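You operate a simulated robot arm through the tools that you are given. There is no shell and no other tool.

The job below is to be done with a simulated robot arm. You get a single attempt, and the scene is never put back.

## Task
Mill the salt in the hopper fine and tip it into the empty cell of the spice box.
Fine: set the dial first; cup back on the slide, slide shut; spill half a teaspoon at most.

The check looks at the end state, three seconds after you hand in, the way a careful person would. Anything else that was tipped, shoved, dropped, spilled or broken makes it a failure.

## Robot
A 7-joint arm with a two-finger parallel gripper, fixed in place. Base frame: the origin is on the floor under the middle of its stand, x ahead of it, y to its left, z up; the work surface is at about z = 84. Lengths are in cm, angles in rad, forces in N, time in s.
It reaches about 147.9 cm from its shoulder. Its first joint turns from -2.897 to 2.897 rad. Payload 4.4 kg.
Tool frame: the origin (TCP) lies between the finger pads and is the grasp point; the fingertips stand 2.3 cm ahead of it; z points along the fingers, y is the line along which they close. The gripper opens to 9.4 cm. The fingers are 3.8 cm wide and 1 cm thick; the gripper's body (5.4 by 9.6 cm) begins 3.9 cm behind the TCP.
Orientation is told as [roll, pitch, yaw] about the base's x, y, z axes, in that order, counted from this pose: with the fingers straight down and closing along the base's y, the tool's x points along the base's -x, its y along +y and its z along -z.

## Interface
- The arm moves only by the tool move_arm. Its argument "increments" is a list of rows, each a list of 7 numbers: the shift along the tool's x, y, z in cm, then the turn, a rotation vector about the tool's x, y, z in rad, then the gripper command, from -1 (fully open) to 1 (shut), values between in proportion. In form: [[x, y, z, ax, ay, az, jaw], ...]. A call has 1 to 20 rows; each row shifts and turns the commanded pose from where the row before left it, along the tool's axes as they then stand. Each row takes 0.2 s and may step no farther than 5 cm and 0.15 rad from the row before; otherwise, or with a gripper value out of range, the whole call is refused. Where a pose cannot be reached the arm comes as near as it can. A force on the tool above 40 N (or 10 N above the force at the start of the call, whichever is more), or a blocked arm, ends the call early, and 0.2 s more pass. Each finger travels about 7.2 cm/s and halts on what it meets, pressing with about 31 N; the grip force reading is that of the motor and also rises with nothing between the fingers. The clock runs only during rows and for 0.2 s after the last one: add rows that do not move to give the fingers time. It gives the time, the measured TCP pose, the force on the tool (base axes), the opening and the grip force at its end, in the units of the frame above (readings bear some noise), with the torque about the TCP (base axes, N m) and any sound that the robot's microphone picked up.
- Cameras (640 x 400 px; columns grow to the right, rows downward): "scene" is fixed at [22.17, 65.1, 153.37]; the picture's right is [-0.24, -0.97, 0.00], its down [-0.87, 0.22, -0.44] and it looks along [0.43, -0.11, -0.90] (base axes); focal length 214 px, centre (320, 200). "wrist" rides on the gripper at [8.6, 1.6, -7.5] in the tool frame; the picture's right is [-0.18, 0.98, 0.00], its down [-0.58, -0.11, -0.81] and it looks along [-0.79, -0.15, 0.59] (tool axes); focal length 243 px, centre (320, 200). There is no depth. A picture from a camera that has moved, and an enlarged one, comes with that camera's place and axes in the base frame and with its lens.
- snapshot(camera): a new picture of that camera. The clock stands still meanwhile.
- close_up(camera, box): a new picture of the part [left, top, right, bottom] of that camera's present view, enlarged. The clock stands still meanwhile.
- close_job(): hands the job in; it is judged then, once.

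Places have to be worked out from the pictures, the camera data and where the tool is seen. Open the gripper and draw the arm clear of the work before you hand the job in, unless the task says otherwise.

The tools are called after ">>>" as name(argument=value, ...) on one line, values as JSON. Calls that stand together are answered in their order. move_arm: Moves the arm, as the interface text tells. Its arguments: {"type":"object","properties":{"increments":{"type":"array"}},"required":["increments"]} The other tools are called the same way: snapshot (camera) takes a picture; close_up (camera, box) takes an enlarged picture of a part of a camera's view; close_job () hands the job in.

At the start:

```text
t: 0.0
tcp_pos: [58.78, 31.8, 121.63]
tcp_rot: [0.001, 0.0, 0.0]
ft_force: [0.7, -0.3, 0.0]
ft_torque: [0.01, -0.02, 0.0]
opening: 9.41
grip_force: 0.0
```

scene: 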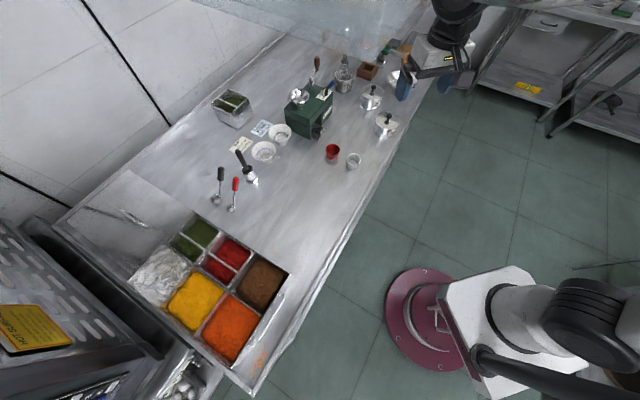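
wrist: 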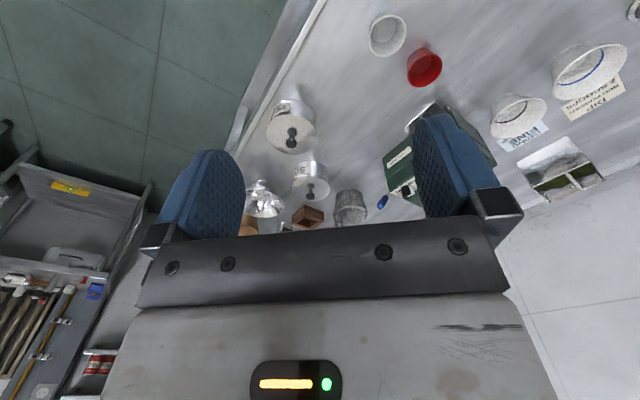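

I start by looking closely at the scene before moving anything: the green mill, the bowls and labels near it, and the spice box.

>>> close_up(camera="scene", box=[200, 40, 420, 180])

>>> close_up(camera="scene", box=[260, 60, 360, 150])

>>> close_up(camera="scene", box=[100, 150, 320, 380])

>>> close_up(camera="wrist", box=[220, 0, 640, 240])

```text
2.86 times, centred on (310, 110) of scene
camera zoom: at [22.17, 65.1, 153.37], right [-0.24, -0.97, 0.0], down [-0.87, 0.22, -0.44], along [0.43, -0.11, -0.9], focal length 613 px, centre (349, 457)
```

zoom: 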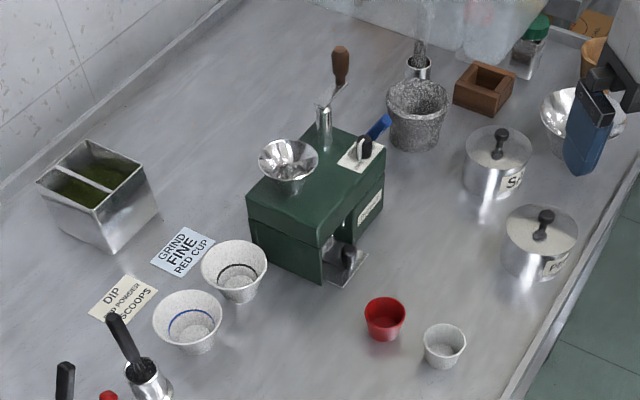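

```text
4.44 times, centred on (310, 105) of scene
camera zoom: at [22.17, 65.1, 153.37], right [-0.24, -0.97, 0.0], down [-0.87, 0.22, -0.44], along [0.43, -0.11, -0.9], focal length 953 px, centre (364, 622)
```

zoom: 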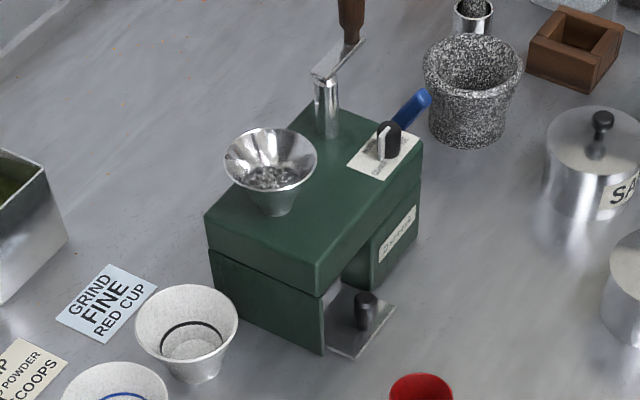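

```text
1.74 times, centred on (210, 265) of scene
camera zoom: at [22.17, 65.1, 153.37], right [-0.24, -0.97, 0.0], down [-0.87, 0.22, -0.44], along [0.43, -0.11, -0.9], focal length 373 px, centre (511, 87)
```

zoom: 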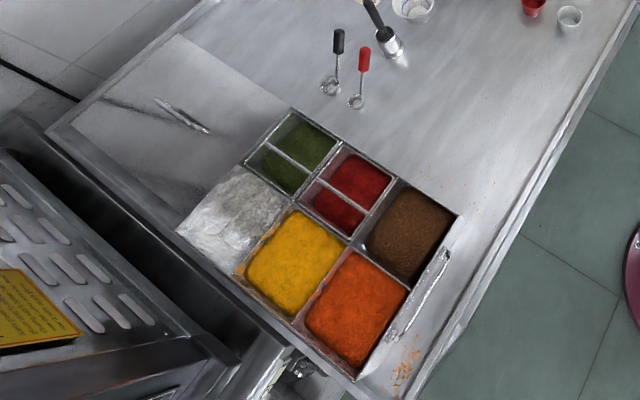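

```text
1.52 times, centred on (430, 120) of wrist
camera zoom: at [50.11, 33.37, 129.02], right [0.18, 0.98, 0.0], down [0.58, -0.11, 0.81], along [0.79, -0.15, -0.59], focal length 370 px, centre (152, 322)
```

zoom: 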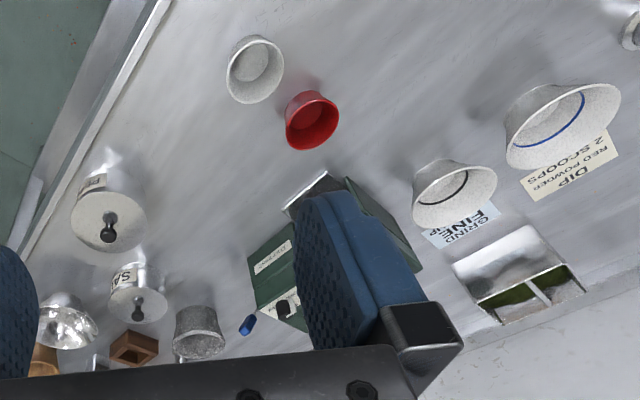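

I need finer detail on the mill (dial, slide, lever), the cards, and the spice boxes.

>>> close_up(camera="scene", box=[300, 80, 345, 145])

>>> close_up(camera="scene", box=[225, 110, 305, 165])

>>> close_up(camera="scene", box=[200, 80, 270, 140])

>>> close_up(camera="scene", box=[320, 30, 420, 140])

>>> close_up(camera="scene", box=[120, 200, 300, 370])

>>> close_up(camera="scene", box=[200, 140, 280, 220])

```text
6.15 times, centred on (322, 112) of scene
camera zoom: at [22.17, 65.1, 153.37], right [-0.24, -0.97, 0.0], down [-0.87, 0.22, -0.44], along [0.43, -0.11, -0.9], focal length 1320 px, centre (305, 738)
```

zoom: 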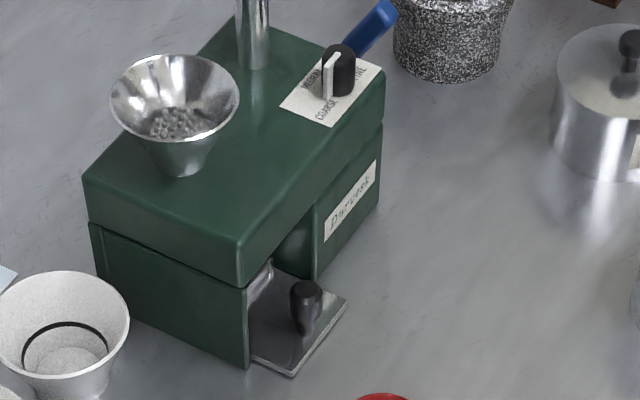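

```text
7.27 times, centred on (265, 138) of scene
camera zoom: at [22.17, 65.1, 153.37], right [-0.24, -0.97, 0.0], down [-0.87, 0.22, -0.44], along [0.43, -0.11, -0.9], focal length 1560 px, centre (720, 654)
```

zoom: 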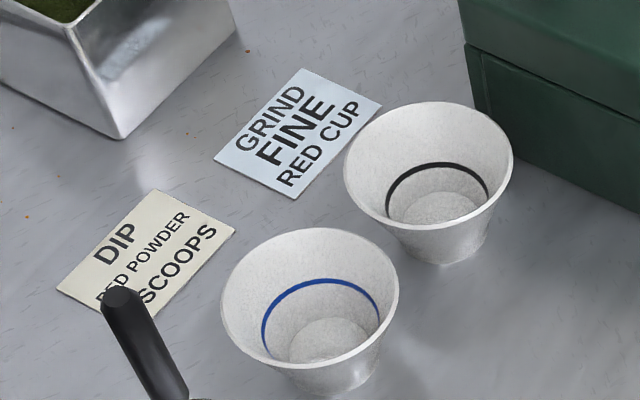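

```text
6.67 times, centred on (235, 110) of scene
camera zoom: at [22.17, 65.1, 153.37], right [-0.24, -0.97, 0.0], down [-0.87, 0.22, -0.44], along [0.43, -0.11, -0.9], focal length 1430 px, centre (887, 800)
```

zoom: 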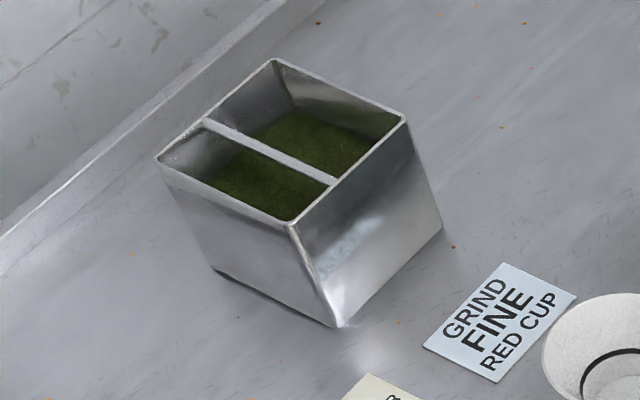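

```text
3.64 times, centred on (370, 85) of scene
camera zoom: at [22.17, 65.1, 153.37], right [-0.24, -0.97, 0.0], down [-0.87, 0.22, -0.44], along [0.43, -0.11, -0.9], focal length 780 px, centre (138, 618)
```

zoom: 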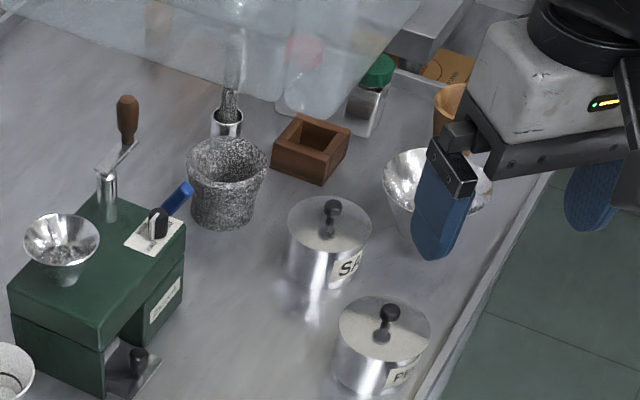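

```text
2.35 times, centred on (210, 285) of scene
camera zoom: at [22.17, 65.1, 153.37], right [-0.24, -0.97, 0.0], down [-0.87, 0.22, -0.44], along [0.43, -0.11, -0.9], focal length 505 px, centre (579, 0)
```

zoom: 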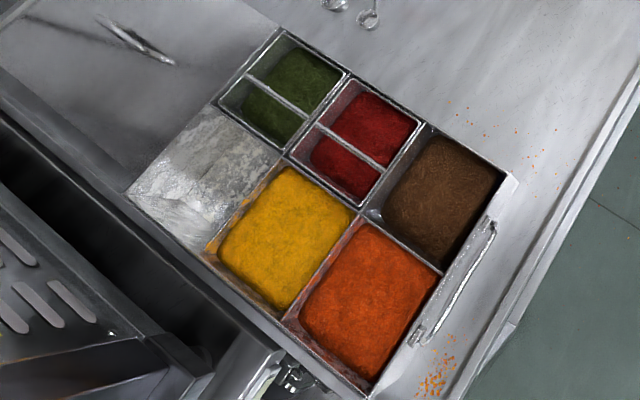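

```text
5.00 times, centred on (240, 180) of scene
camera zoom: at [22.17, 65.1, 153.37], right [-0.24, -0.97, 0.0], down [-0.87, 0.22, -0.44], along [0.43, -0.11, -0.9], focal length 1072 px, centre (720, 300)
```

zoom: 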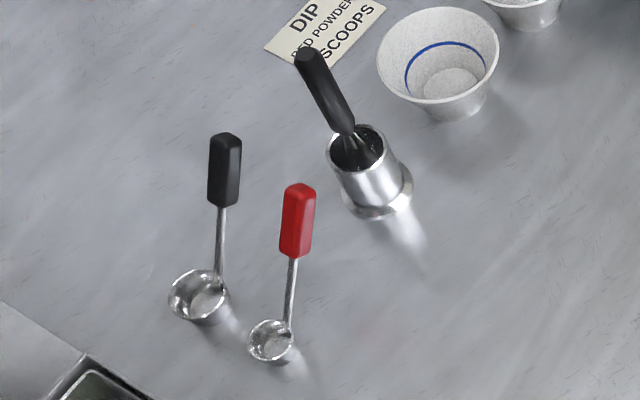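

The wooden box and the right side need a closer look; then I'll move the arm clear for an unobstructed view.

>>> close_up(camera="scene", box=[350, 55, 385, 85])

>>> close_up(camera="scene", box=[310, 95, 335, 150])

>>> close_up(camera="scene", box=[316, 85, 336, 101])

>>> close_up(camera="wrist", box=[370, 90, 440, 220])

>>> close_up(camera="wrist", box=[230, 150, 380, 240])

>>> close_up(camera="scene", box=[320, 30, 440, 130])

```text
13.33 times, centred on (368, 70) of scene
camera zoom: at [22.17, 65.1, 153.37], right [-0.24, -0.97, 0.0], down [-0.87, 0.22, -0.44], along [0.43, -0.11, -0.9], focal length 2860 px, centre (-313, 1933)
```

zoom: 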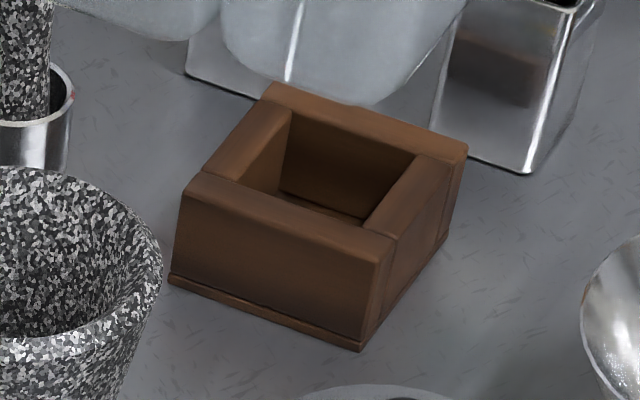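

```text
7.27 times, centred on (322, 122) of scene
camera zoom: at [22.17, 65.1, 153.37], right [-0.24, -0.97, 0.0], down [-0.87, 0.22, -0.44], along [0.43, -0.11, -0.9], focal length 1560 px, centre (302, 764)
```

zoom: 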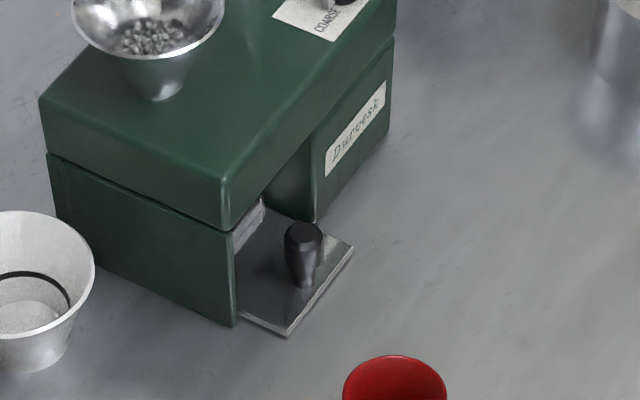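

```text
16.00 times, centred on (326, 93) of scene
camera zoom: at [22.17, 65.1, 153.37], right [-0.24, -0.97, 0.0], down [-0.87, 0.22, -0.44], along [0.43, -0.11, -0.9], focal length 3432 px, centre (224, 1912)
```

zoom: 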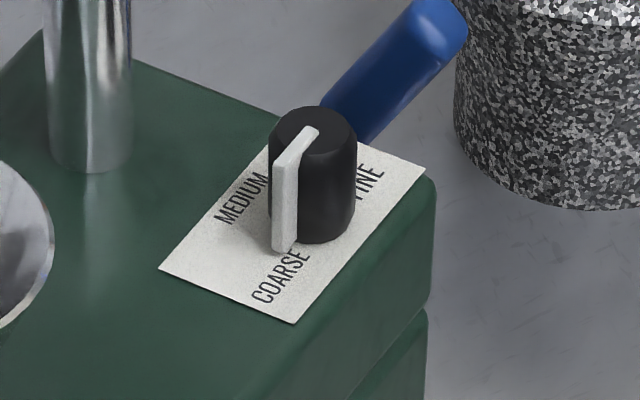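

```text
3.08 times, centred on (405, 155) of wrist
camera zoom: at [50.11, 33.37, 129.02], right [0.18, 0.98, 0.0], down [0.58, -0.11, 0.81], along [0.79, -0.15, -0.59], focal length 746 px, centre (58, 338)
```

zoom: 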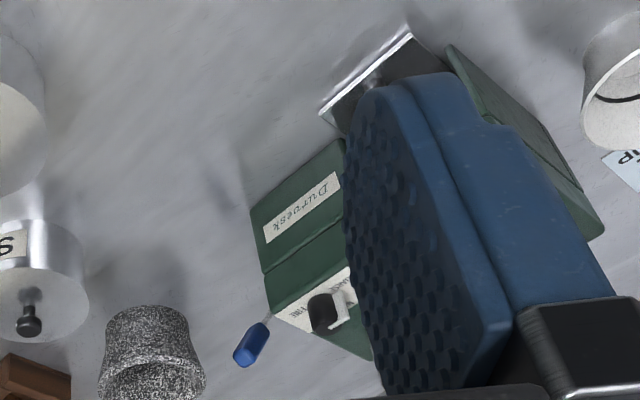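

```text
4.27 times, centred on (305, 195) of wrist
camera zoom: at [50.11, 33.37, 129.02], right [0.18, 0.98, 0.0], down [0.58, -0.11, 0.81], along [0.79, -0.15, -0.59], focal length 1035 px, centre (384, 221)
```

zoom: 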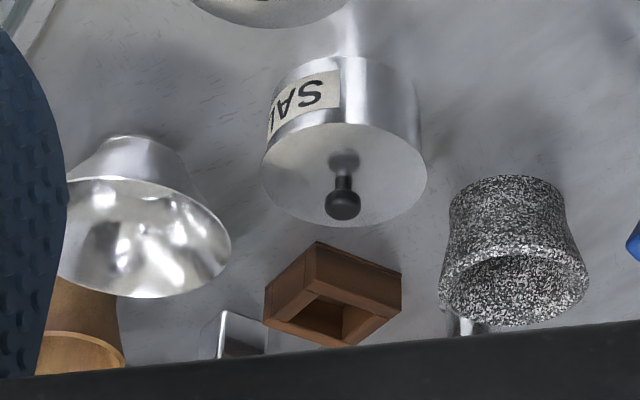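

```text
4.00 times, centred on (380, 80) of scene
camera zoom: at [22.17, 65.1, 153.37], right [-0.24, -0.97, 0.0], down [-0.87, 0.22, -0.44], along [0.43, -0.11, -0.9], focal length 858 px, centre (80, 680)
```

zoom: 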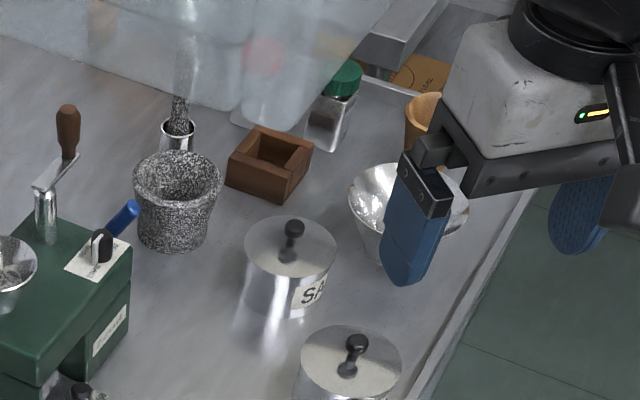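

The dial on the mill's white plate appears to point at COARSE, with salt visible in the hopper. I'll move the wrist camera higher and to the left, facing the mill, to read the dial and see into the slide.

>>> move_arm(increments=[[-2, 4, -2, 0, 0, 0, -1], [-2, 4, -2, 0, 0, 0, -1], [-2, 4, -2, 0, 0, 0, -1], [-2, 4, -1, 0, 0, 0, -1], [-2, 4, 0, 0, 0, 0, -1], [0, 0, 0, 0, 0, 0, -1]])

>>> snapshot(camera="wrist")

>>> snapshot(camera="scene")

```text
t: 1.4
tcp_pos: [68.97, 51.82, 128.66]
tcp_rot: [0.0, 0.0, -0.001]
ft_force: [-1.0, 0.2, -0.6]
ft_torque: [-0.03, 0.0, -0.01]
opening: 9.4
grip_force: 0.0
```

```text
taken
camera wrist: at [60.33, 53.48, 135.97], right [0.18, 0.98, 0.0], down [0.58, -0.11, 0.81], along [0.79, -0.15, -0.59], focal length 243 px, centre (320, 200)
```

wrist: 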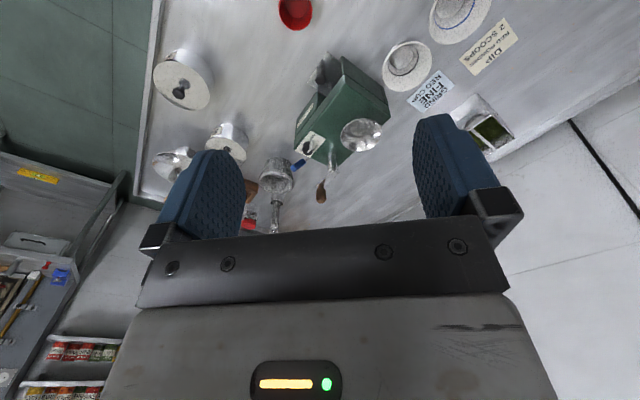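

```text
taken
```

scene: 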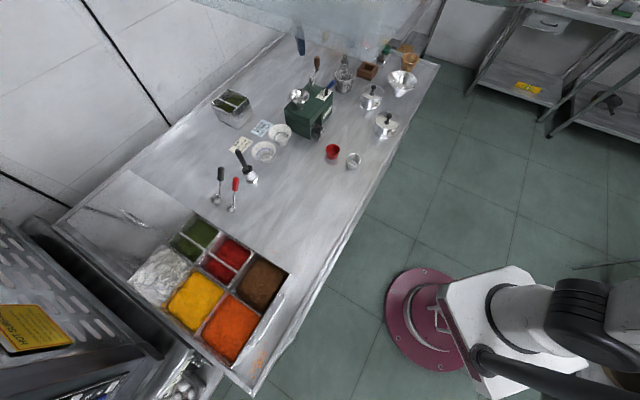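

The view is now clear. Zooming in on the mill, the containers on the right, and the green-cell metal box.

>>> close_up(camera="wrist", box=[270, 40, 410, 210])

>>> close_up(camera="wrist", box=[440, 80, 530, 160])

>>> close_up(camera="wrist", box=[285, 120, 335, 170])

>>> close_up(camera="wrist", box=[360, 0, 530, 120])

>>> close_up(camera="scene", box=[330, 40, 430, 130])

>>> close_up(camera="scene", box=[315, 130, 375, 180])

```text
2.35 times, centred on (340, 125) of wrist
camera zoom: at [60.33, 53.48, 135.97], right [0.18, 0.98, 0.0], down [0.58, -0.11, 0.81], along [0.79, -0.15, -0.59], focal length 571 px, centre (273, 376)
```

zoom: 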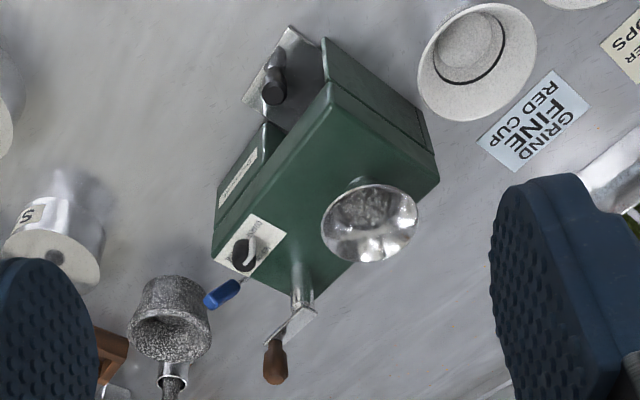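

```text
5.00 times, centred on (485, 120) of wrist
camera zoom: at [60.33, 53.48, 135.97], right [0.18, 0.98, 0.0], down [0.58, -0.11, 0.81], along [0.79, -0.15, -0.59], focal length 1213 px, centre (-505, 600)
```

zoom: 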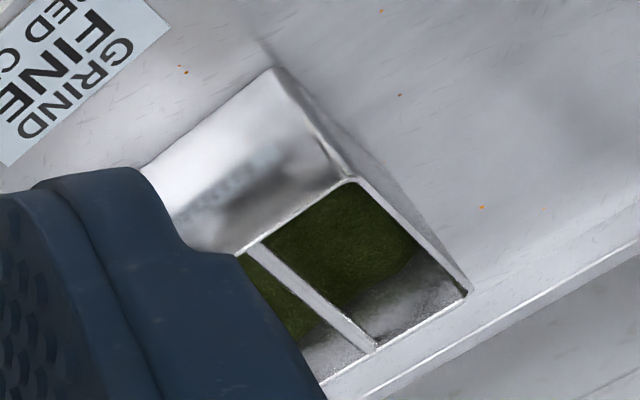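

```text
8.00 times, centred on (310, 145) of wrist
camera zoom: at [60.33, 53.48, 135.97], right [0.18, 0.98, 0.0], down [0.58, -0.11, 0.81], along [0.79, -0.15, -0.59], focal length 1941 px, centre (400, 640)
```

zoom: 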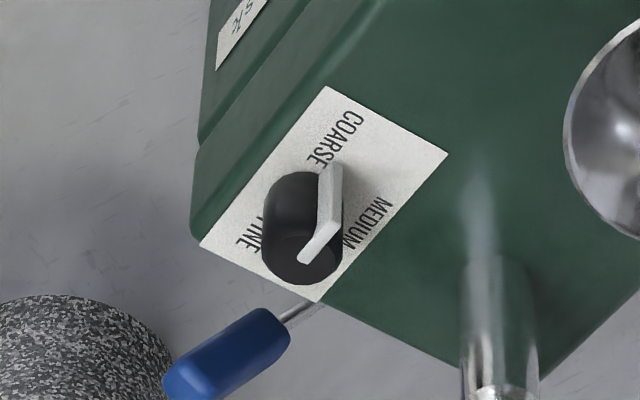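

```text
3.33 times, centred on (445, 60) of wrist
camera zoom: at [60.33, 53.48, 135.97], right [0.18, 0.98, 0.0], down [0.58, -0.11, 0.81], along [0.79, -0.15, -0.59], focal length 809 px, centre (-97, 667)
```

zoom: 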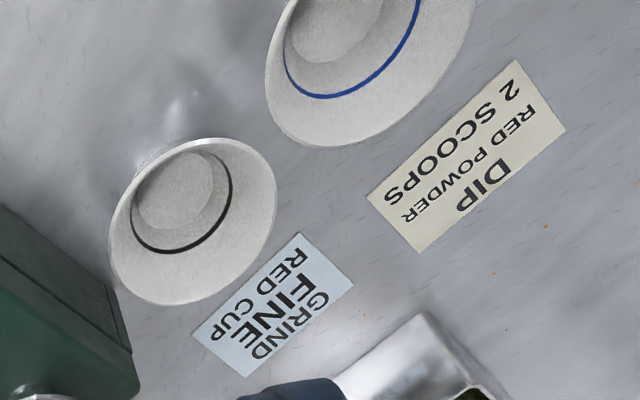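

```text
4.44 times, centred on (380, 85) of scene
camera zoom: at [22.17, 65.1, 153.37], right [-0.24, -0.97, 0.0], down [-0.87, 0.22, -0.44], along [0.43, -0.11, -0.9], focal length 953 px, centre (53, 711)
```

zoom: 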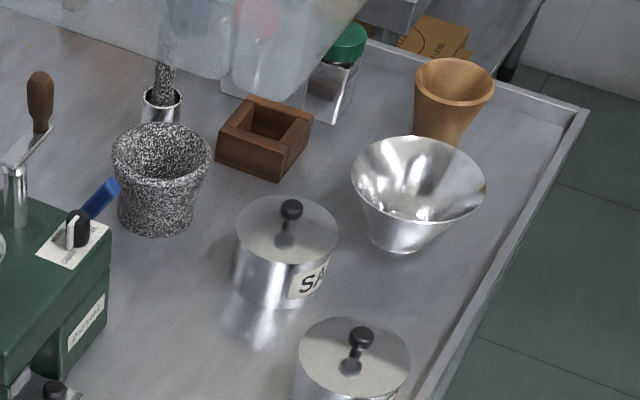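

```text
8.00 times, centred on (345, 155) of scene
camera zoom: at [22.17, 65.1, 153.37], right [-0.24, -0.97, 0.0], down [-0.87, 0.22, -0.44], along [0.43, -0.11, -0.9], focal length 1716 px, centre (120, 560)
```

zoom: 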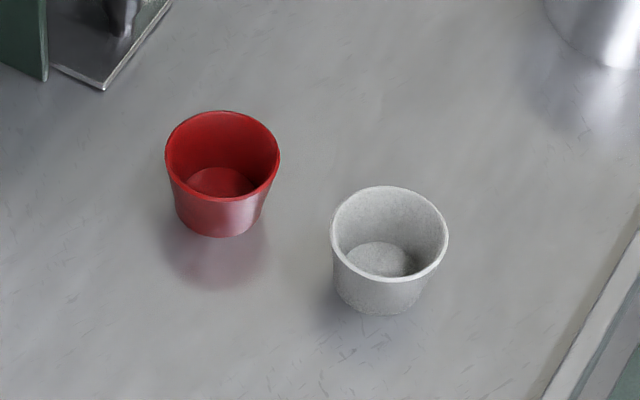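

Dial: white pointer is at COARSE, with MEDIUM then FINE further clockwise (seen from above). I still can't identify the empty cell, so I move the wrist camera over the inset spice tray at about (36, 96) to look into it.

>>> move_arm(increments=[[3.9, 2.5, 0, 0, 0, 0, -1], [3.9, 2.5, 0, 0, 0, 0, -1], [3.9, 2.5, 0, 0, 0, 0, -1], [3.9, 2.5, 0, 0, 0, 0, -1], [3.9, 2.5, 0, 0, 0, 0, -1], [3.9, 2.5, 0, 0, 0, 0, -1], [3.9, 2.5, 0, 0, 0, 0, -1], [0, 0, 0, 0, 0, -0.14, -1], [0, 0, 0, 0, 0, -0.14, -1], [0, 0, 0, 0, 0, -0.14, -1], [0, 0, 0, 0, 0, -0.14, -1], [0, 0, 0, 0, 0, -0.14, -1], [0, 0, 0, 0, 0, -0.14, -1], [0, 0, 0, 0, 0, -0.14, -1], [0, 0, 0, 0, 0, -0.14, -1], [0, 0, 0, 0, 0, -0.14, -1], [0, 0, 0, 0, 0, -0.14, -1], [0, 0, 0, 0, 0, 0, -1]])

>>> snapshot(camera="wrist")

>>> snapshot(camera="scene")

```text
t: 3.1
tcp_pos: [52.67, 61.79, 128.04]
tcp_rot: [-0.007, 0.009, -0.146]
ft_force: [-0.5, 0.3, 0.4]
ft_torque: [-0.01, -0.01, 0.02]
opening: 9.41
grip_force: 0.1
stopped in row 8: the arm was blocked; the commanded pose is now the measured one
```

```text
taken
camera wrist: at [44.38, 64.56, 135.35], right [0.33, 0.95, -0.01], down [0.57, -0.19, 0.8], along [0.76, -0.27, -0.6], focal length 243 px, centre (320, 200)
```

wrist: 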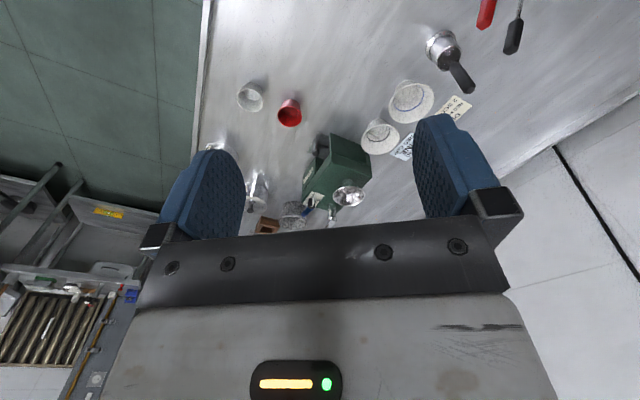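

```text
taken
```

scene: 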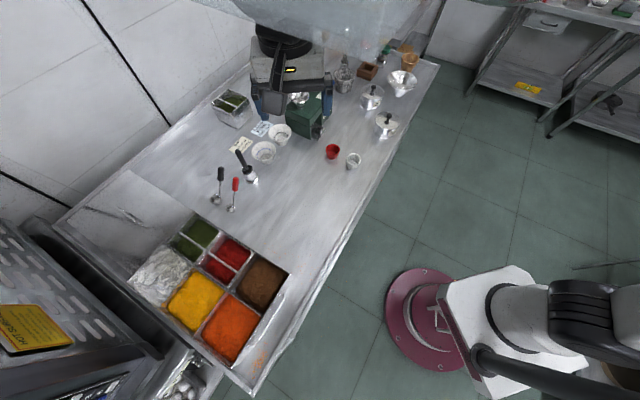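

The move was cut short: the arm was blocked around (53, 62). No force at the tool, so it may be a joint limit. I test a small rotation to learn the sign and see whether it moves freely.

>>> move_arm(increments=[[0, 0, 0, 0, 0, -0.1, -1], [0, 0, 0, 0, 0, 0, -1]])

```text
t: 3.7
tcp_pos: [52.67, 61.75, 127.93]
tcp_rot: [-0.007, 0.009, -0.047]
ft_force: [0.7, 0.1, -0.3]
ft_torque: [0.01, 0.0, -0.01]
opening: 9.39
grip_force: 0.0
```

Small rotations work (tool az negative = base yaw positive). I'll look at the arm's own posture to see what may have blocked it.

>>> close_up(camera="scene", box=[380, 200, 640, 400])

>>> close_up(camera="scene", box=[200, 0, 460, 140])

```text
2.00 times, centred on (510, 300) of scene
camera zoom: at [22.17, 65.1, 153.37], right [-0.24, -0.97, 0.0], down [-0.87, 0.22, -0.44], along [0.43, -0.11, -0.9], focal length 429 px, centre (-60, 0)
```

zoom: 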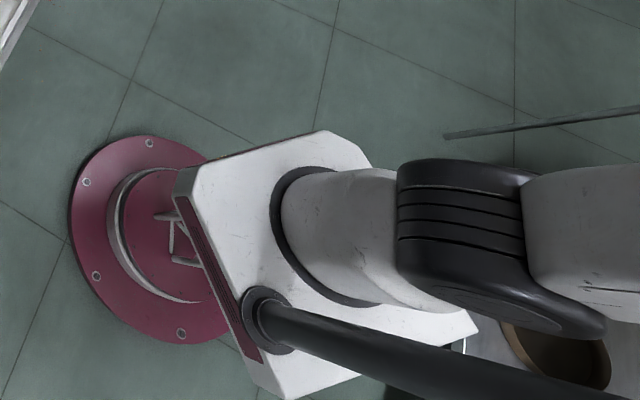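

```text
2.46 times, centred on (330, 70) of scene
camera zoom: at [22.17, 65.1, 153.37], right [-0.24, -0.97, 0.0], down [-0.87, 0.22, -0.44], along [0.43, -0.11, -0.9], focal length 528 px, centre (295, 520)
```

zoom: 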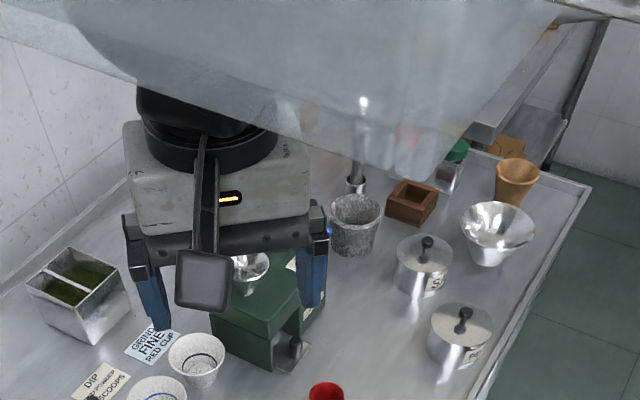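

The translucent panel at the top of the scene view sits in front of the wrist, so it may be a real overhead obstacle close to the camera that blocked me. I take tight close-ups of the tray cells and of the panel before going further.

>>> close_up(camera="scene", box=[120, 235, 200, 310])

>>> close_up(camera="scene", box=[165, 205, 255, 290])

>>> close_up(camera="scene", box=[180, 0, 440, 60])

>>> close_up(camera="scene", box=[205, 85, 255, 130])

>>> close_up(camera="scene", box=[60, 170, 170, 260])

>>> close_up(camera="scene", box=[500, 0, 640, 110])

```text
5.33 times, centred on (160, 272) of scene
camera zoom: at [22.17, 65.1, 153.37], right [-0.24, -0.97, 0.0], down [-0.87, 0.22, -0.44], along [0.43, -0.11, -0.9], focal length 1144 px, centre (1173, -187)
```

zoom: 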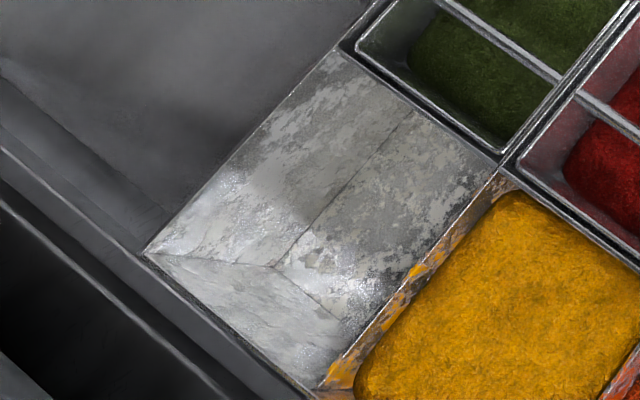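

```text
4.71 times, centred on (210, 248) of scene
camera zoom: at [22.17, 65.1, 153.37], right [-0.24, -0.97, 0.0], down [-0.87, 0.22, -0.44], along [0.43, -0.11, -0.9], focal length 1009 px, centre (838, -24)
```

zoom: 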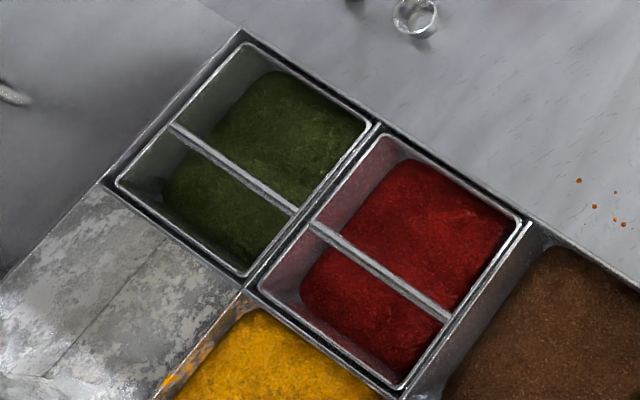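

```text
2.46 times, centred on (310, 30) of scene
camera zoom: at [22.17, 65.1, 153.37], right [-0.24, -0.97, 0.0], down [-0.87, 0.22, -0.44], along [0.43, -0.11, -0.9], focal length 528 px, centre (345, 618)
```

zoom: 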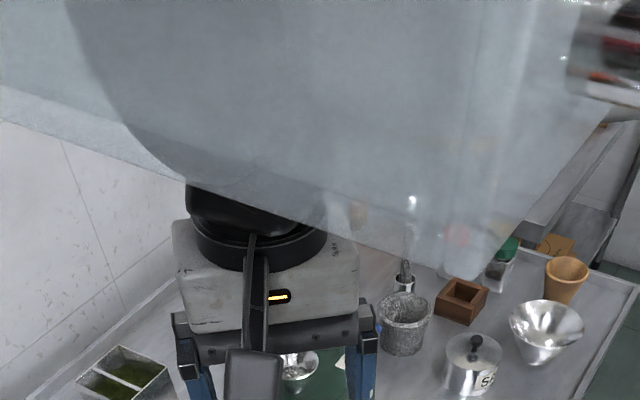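

```text
8.89 times, centred on (230, 108) of scene
camera zoom: at [22.17, 65.1, 153.37], right [-0.24, -0.97, 0.0], down [-0.87, 0.22, -0.44], along [0.43, -0.11, -0.9], focal length 1906 px, centre (1120, 1022)
```

zoom: 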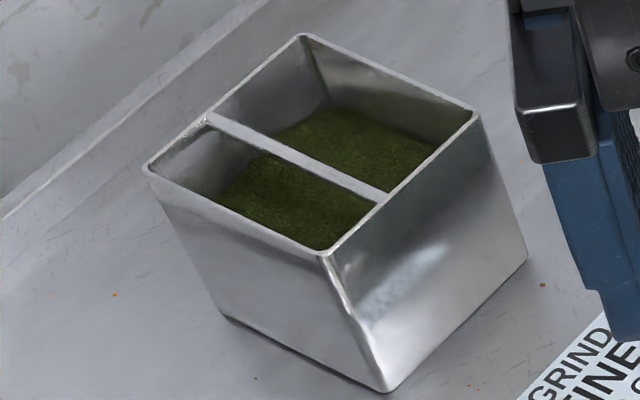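

```text
4.44 times, centred on (115, 215) of scene
camera zoom: at [22.17, 65.1, 153.37], right [-0.24, -0.97, 0.0], down [-0.87, 0.22, -0.44], along [0.43, -0.11, -0.9], focal length 953 px, centre (1231, 133)
```

zoom: 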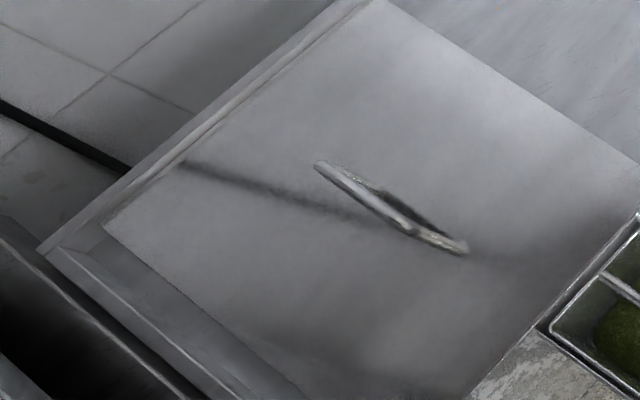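

```text
3.64 times, centred on (570, 55) of scene
camera zoom: at [22.17, 65.1, 153.37], right [-0.24, -0.97, 0.0], down [-0.87, 0.22, -0.44], along [0.43, -0.11, -0.9], focal length 780 px, centre (-589, 727)
```

zoom: 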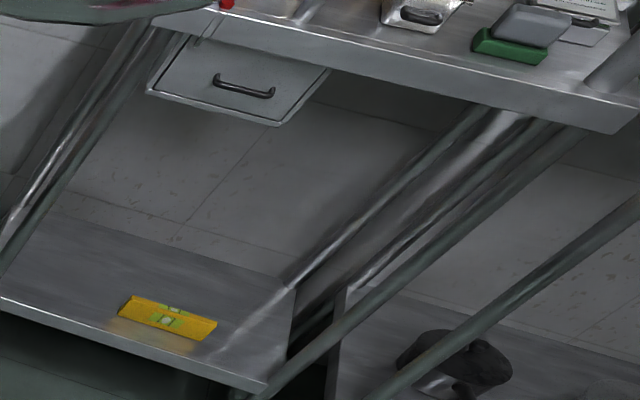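

I now see the lower-left cell of the inset box is an empty, worn-metal cell (walls and floor visible), centred near (42, 110). I back off from the obstruction, drop a little, and yaw the wrist camera toward +y to look at that side and what hangs above it.

>>> move_arm(increments=[[-2.5, -2.5, 1, 0, 0, 0, -1], [-2.5, -2.5, 1, 0, 0, 0, -1], [-2.5, -2.5, 1, 0, 0, 0, -1], [-2.5, -2.5, 1, 0, 0, 0, -1], [0, 0, 0, 0, 0, -0.14, -1], [0, 0, 0, 0, 0, -0.14, -1], [0, 0, 0, 0, 0, -0.14, -1], [0, 0, 0, 0, 0, -0.14, -1], [0, 0, 0, 0, 0, -0.14, -1], [0, 0, 0, 0, 0, -0.14, -1], [0, 0, 0, 0, 0, -0.14, -1], [0, 0, 0, 0, 0, -0.14, -1], [0, 0, 0, 0, 0, -0.14, -1], [0, 0, 0, 0, 0, -0.14, -1], [0, 0, 0, 0, 0, 0, -1]])

>>> snapshot(camera="wrist")

>>> snapshot(camera="scene")

```text
t: 6.9
tcp_pos: [61.61, 51.94, 124.14]
tcp_rot: [0.003, 0.006, 1.362]
ft_force: [0.6, 0.1, 0.9]
ft_torque: [0.0, 0.03, 0.0]
opening: 9.4
grip_force: 0.0
```

```text
taken
camera wrist: at [58.17, 43.69, 131.52], right [-0.92, 0.38, 0.0], down [0.23, 0.55, 0.8], along [0.31, 0.74, -0.6], focal length 243 px, centre (320, 200)
```

wrist: 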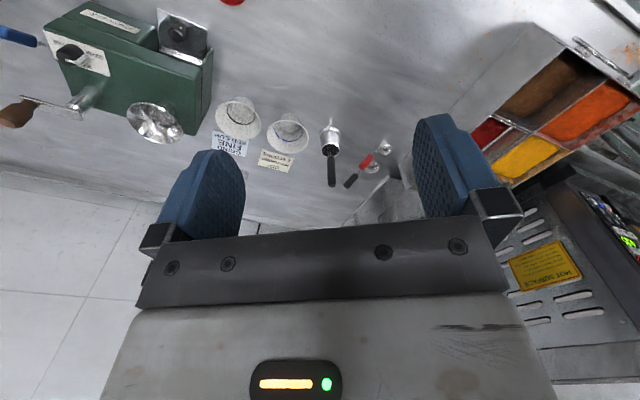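

```text
taken
```

scene: 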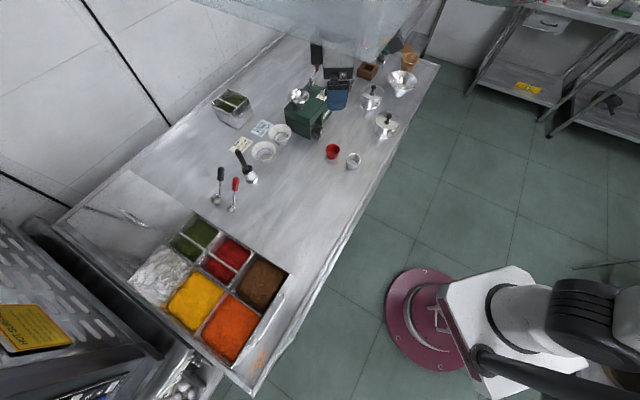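

Good view of the mill and tray. Now I tilt the wrist up and turn a bit more, to see what hangs overhead toward the scene camera.

>>> move_arm(increments=[[0, 0, 0, 0, 0, -0.14, -1], [0, 0, 0, 0, 0, -0.14, -1], [0, 0, 0, 0, 0, -0.14, -1], [0, 0, 0, 0, -0.14, 0, -1], [0, 0, 0, 0, -0.14, 0, -1], [0, 0, 0, 0, -0.14, 0, -1], [0, 0, 0, 0, -0.14, 0, -1], [0, 0, 0, 0, -0.14, 0, -1], [0, 0, 0, 0, -0.14, 0, -1], [0, 0, 0, 0, 0, 0, -1]])

>>> snapshot(camera="wrist")

>>> snapshot(camera="scene")

```text
t: 9.1
tcp_pos: [61.73, 51.93, 124.2]
tcp_rot: [0.009, -0.838, 1.775]
ft_force: [-0.3, 0.5, 0.7]
ft_torque: [-0.01, -0.03, -0.03]
opening: 9.41
grip_force: 0.0
```

```text
taken
camera wrist: at [62.34, 40.38, 122.65], right [-0.99, -0.09, 0.14], down [0.16, -0.18, 0.97], along [-0.06, 0.98, 0.19], focal length 243 px, centre (320, 200)
```

wrist: 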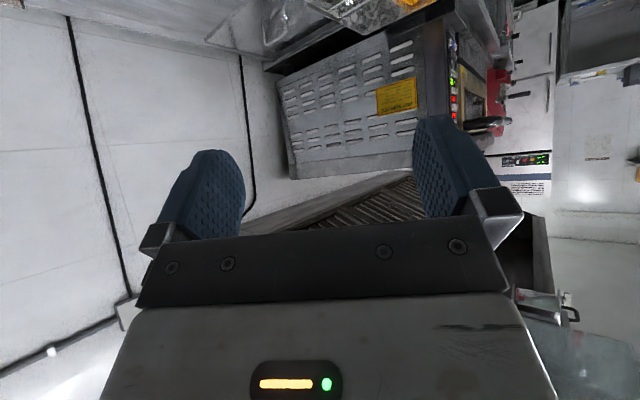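

```text
taken
```

scene: 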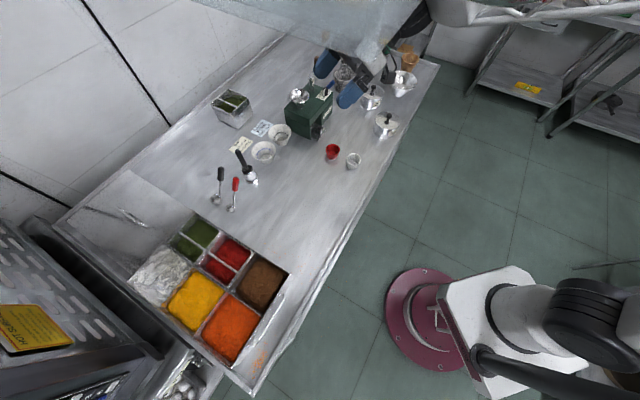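

>>> close_up(camera="wrist", box=[480, 200, 640, 400])

>>> close_up(camera="wrist", box=[0, 230, 160, 400])

```text
2.00 times, centred on (560, 300) of wrist
camera zoom: at [62.34, 40.38, 122.65], right [-0.99, -0.09, 0.14], down [0.16, -0.18, 0.97], along [-0.06, 0.98, 0.19], focal length 485 px, centre (-160, 0)
```

zoom: 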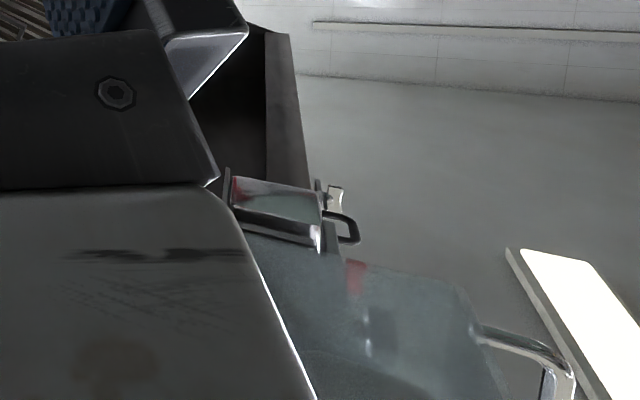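

```text
2.35 times, centred on (80, 315) of wrist
camera zoom: at [62.34, 40.38, 122.65], right [-0.99, -0.09, 0.14], down [0.16, -0.18, 0.97], along [-0.06, 0.98, 0.19], focal length 571 px, centre (885, -71)
```

zoom: 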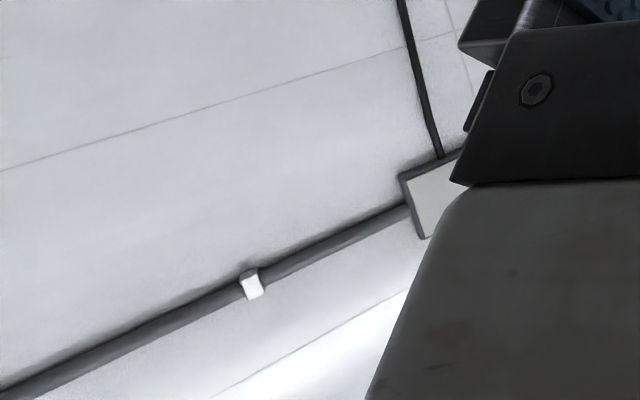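

The panel is visible from here too (lower right, overhead, toward −x). I'll use edge close-ups, which render beyond the frame, to map it from both cameras.

>>> close_up(camera="scene", box=[0, 0, 640, 4])

>>> close_up(camera="wrist", box=[630, 0, 640, 400])

>>> close_up(camera="scene", box=[636, 0, 640, 400])

>>> close_up(camera="wrist", box=[320, 398, 640, 400])

```text
1.00 times, centred on (320, 2) of scene (not enlarged: the box is as wide or as high as the picture)
camera zoom: at [22.17, 65.1, 153.37], right [-0.24, -0.97, 0.0], down [-0.87, 0.22, -0.44], along [0.43, -0.11, -0.9], focal length 214 px, centre (320, 398)
```

zoom: 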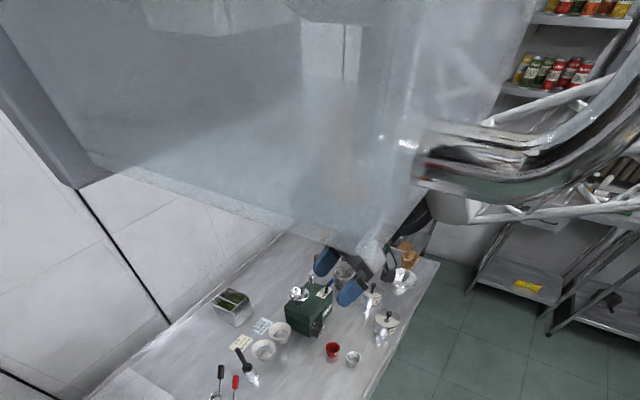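

```text
1.00 times, centred on (635, 200) of wrist (not enlarged: the box is as wide or as high as the picture)
camera zoom: at [62.34, 40.38, 122.65], right [-0.99, -0.09, 0.14], down [0.16, -0.18, 0.97], along [-0.06, 0.98, 0.19], focal length 243 px, centre (5, 200)
```

zoom: 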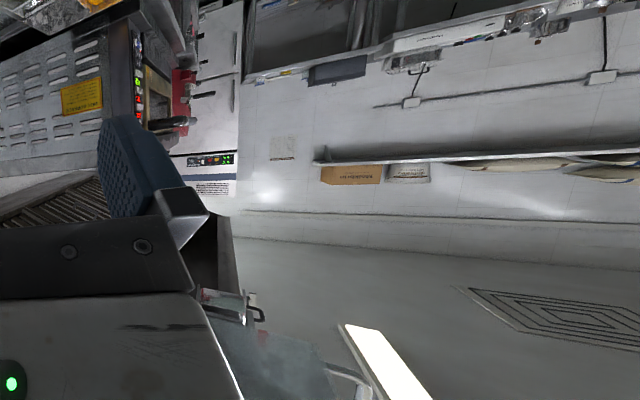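

```text
1.00 times, centred on (638, 200) of scene (not enlarged: the box is as wide or as high as the picture)
camera zoom: at [22.17, 65.1, 153.37], right [-0.24, -0.97, 0.0], down [-0.87, 0.22, -0.44], along [0.43, -0.11, -0.9], focal length 214 px, centre (2, 200)
```

zoom: 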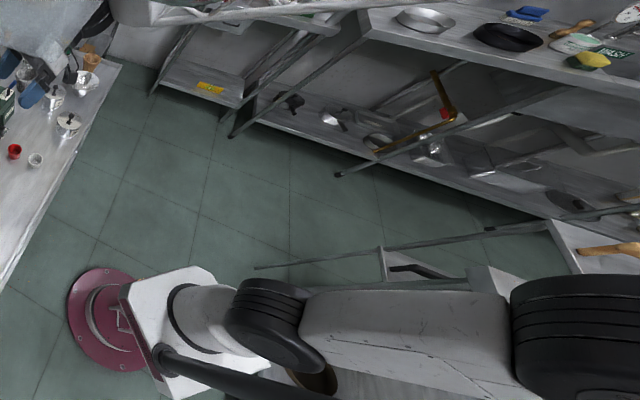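

```text
2.00 times, centred on (480, 399) of wrist
camera zoom: at [62.34, 40.38, 122.65], right [-0.99, -0.09, 0.14], down [0.16, -0.18, 0.97], along [-0.06, 0.98, 0.19], focal length 485 px, centre (0, -198)
```

zoom: 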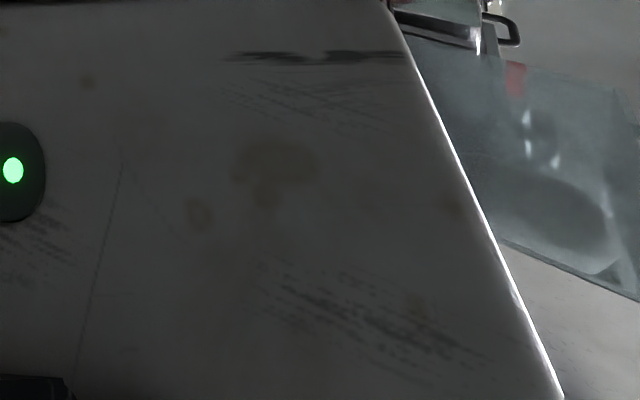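

The overhead thing is a hanging glass guard; the robot must stay low or close-in when crossing to the spice box. Now I go look into the mill opening: unpitch, yaw back to ~1.0, and descend in front of the mill, above the two small cups.

>>> move_arm(increments=[[0, 0, 0, 0, 0.14, 0, -1], [0, 0, 0, 0, 0.14, 0, -1], [0, 0, 0, 0, 0.14, 0, -1], [0, 0, 0, 0, 0.14, 0, -1], [0, 0, 0, 0, 0.14, 0, -1], [0, 0, 0, 0, 0.138, 0, -1], [0, 0, 0, 0, 0, 0.13, -1], [0, 0, 0, 0, 0, 0.13, -1], [0, 0, 0, 0, 0, 0.13, -1], [0, 0, 0, 0, 0, 0.13, -1], [0, 0, 0, 0, 0, 0.13, -1], [0, 0, 0, 0, 0, 0.125, -1], [0.34, -2.93, 3.25, 0, 0, 0, -1], [0.34, -2.93, 3.25, 0, 0, 0, -1], [0.34, -2.93, 3.25, 0, 0, 0, -1], [0.34, -2.93, 3.25, 0, 0, 0, -1], [0.34, -2.93, 3.25, 0, 0, 0, -1], [0.34, -2.93, 3.25, 0, 0, 0, -1], [0, 0, 0, 0, 0, 0, -1]])

>>> snapshot(camera="wrist")

>>> snapshot(camera="scene")

```text
t: 13.1
tcp_pos: [75.34, 40.58, 104.67]
tcp_rot: [0.002, 0.006, 1.008]
ft_force: [-0.3, -0.9, 0.0]
ft_torque: [-0.01, 0.0, -0.02]
opening: 9.39
grip_force: 0.1
```

```text
taken
camera wrist: at [69.32, 34.12, 112.03], right [-0.73, 0.68, 0.0], down [0.41, 0.44, 0.8], along [0.55, 0.59, -0.6], focal length 243 px, centre (320, 200)
```

wrist: 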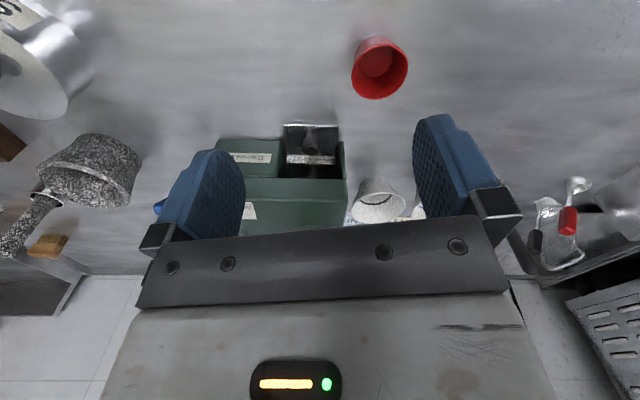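

```text
taken
```

scene: 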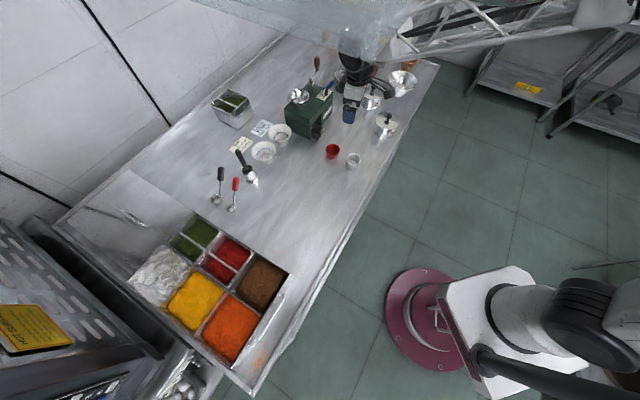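

>>> close_up(camera="wrist", box=[210, 100, 360, 240])

>>> close_up(camera="wrist", box=[275, 110, 350, 190])

```text
2.86 times, centred on (285, 170) of wrist
camera zoom: at [69.32, 34.12, 112.03], right [-0.73, 0.68, 0.0], down [0.41, 0.44, 0.8], along [0.55, 0.59, -0.6], focal length 693 px, centre (420, 286)
```

zoom: 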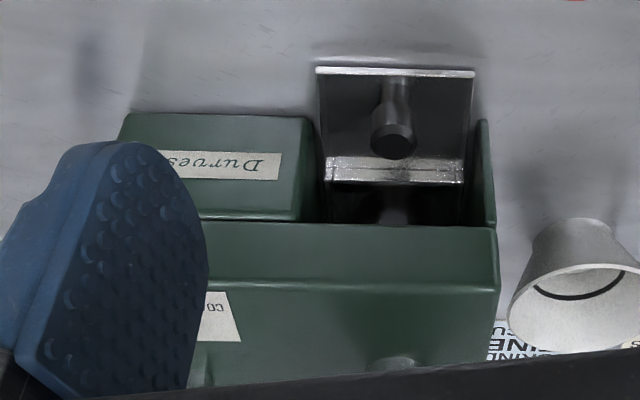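

```text
5.00 times, centred on (312, 150) of wrist
camera zoom: at [69.32, 34.12, 112.03], right [-0.73, 0.68, 0.0], down [0.41, 0.44, 0.8], along [0.55, 0.59, -0.6], focal length 1213 px, centre (358, 450)
```

zoom: 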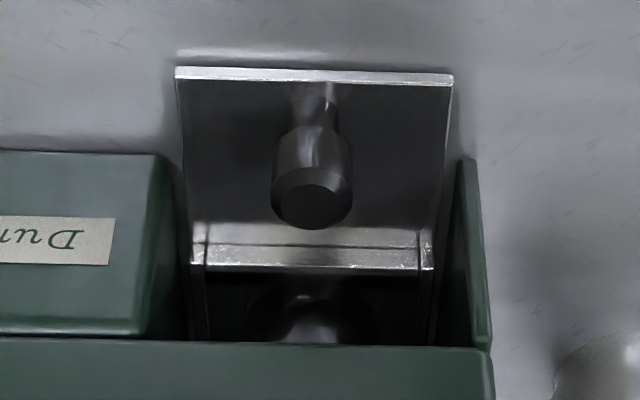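

I pitch the wrist by ~0.55 rad to look straight into the opening.

>>> move_arm(increments=[[0, 0, 0, 0, -0.14, 0, -1], [0, 0, 0, 0, -0.14, 0, -1], [0, 0, 0, 0, -0.14, 0, -1], [0, 0, 0, 0, -0.14, 0, -1], [0, 0, 0, 0, 0, 0, -1]])

>>> close_up(camera="wrist", box=[210, 0, 420, 130])

>>> snapshot(camera="wrist")

```text
t: 14.3
tcp_pos: [75.2, 40.63, 104.67]
tcp_rot: [0.004, -0.554, 1.006]
ft_force: [-0.5, -0.2, -1.1]
ft_torque: [-0.01, 0.03, -0.01]
opening: 9.39
grip_force: 0.0
```

```text
3.05 times, centred on (315, 65) of wrist
camera zoom: at [67.74, 31.91, 106.28], right [-0.75, 0.66, 0.1], down [0.13, 0.0, 0.99], along [0.65, 0.75, -0.09], focal length 739 px, centre (335, 611)
```

zoom: 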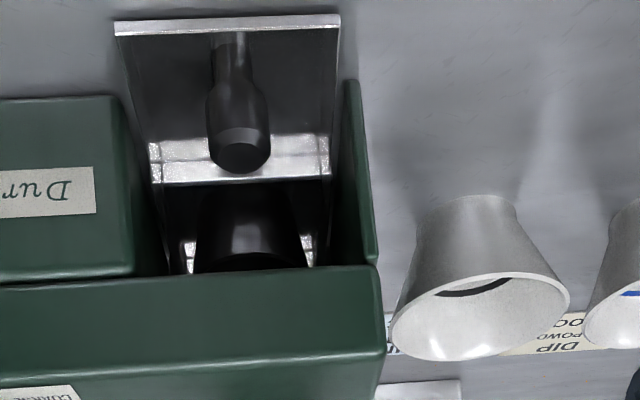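

```text
taken
camera wrist: at [67.74, 31.91, 106.28], right [-0.75, 0.66, 0.1], down [0.13, 0.0, 0.99], along [0.65, 0.75, -0.09], focal length 243 px, centre (320, 200)
```

wrist: 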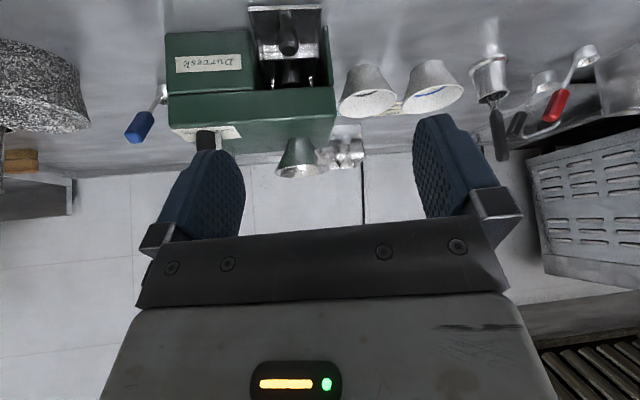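

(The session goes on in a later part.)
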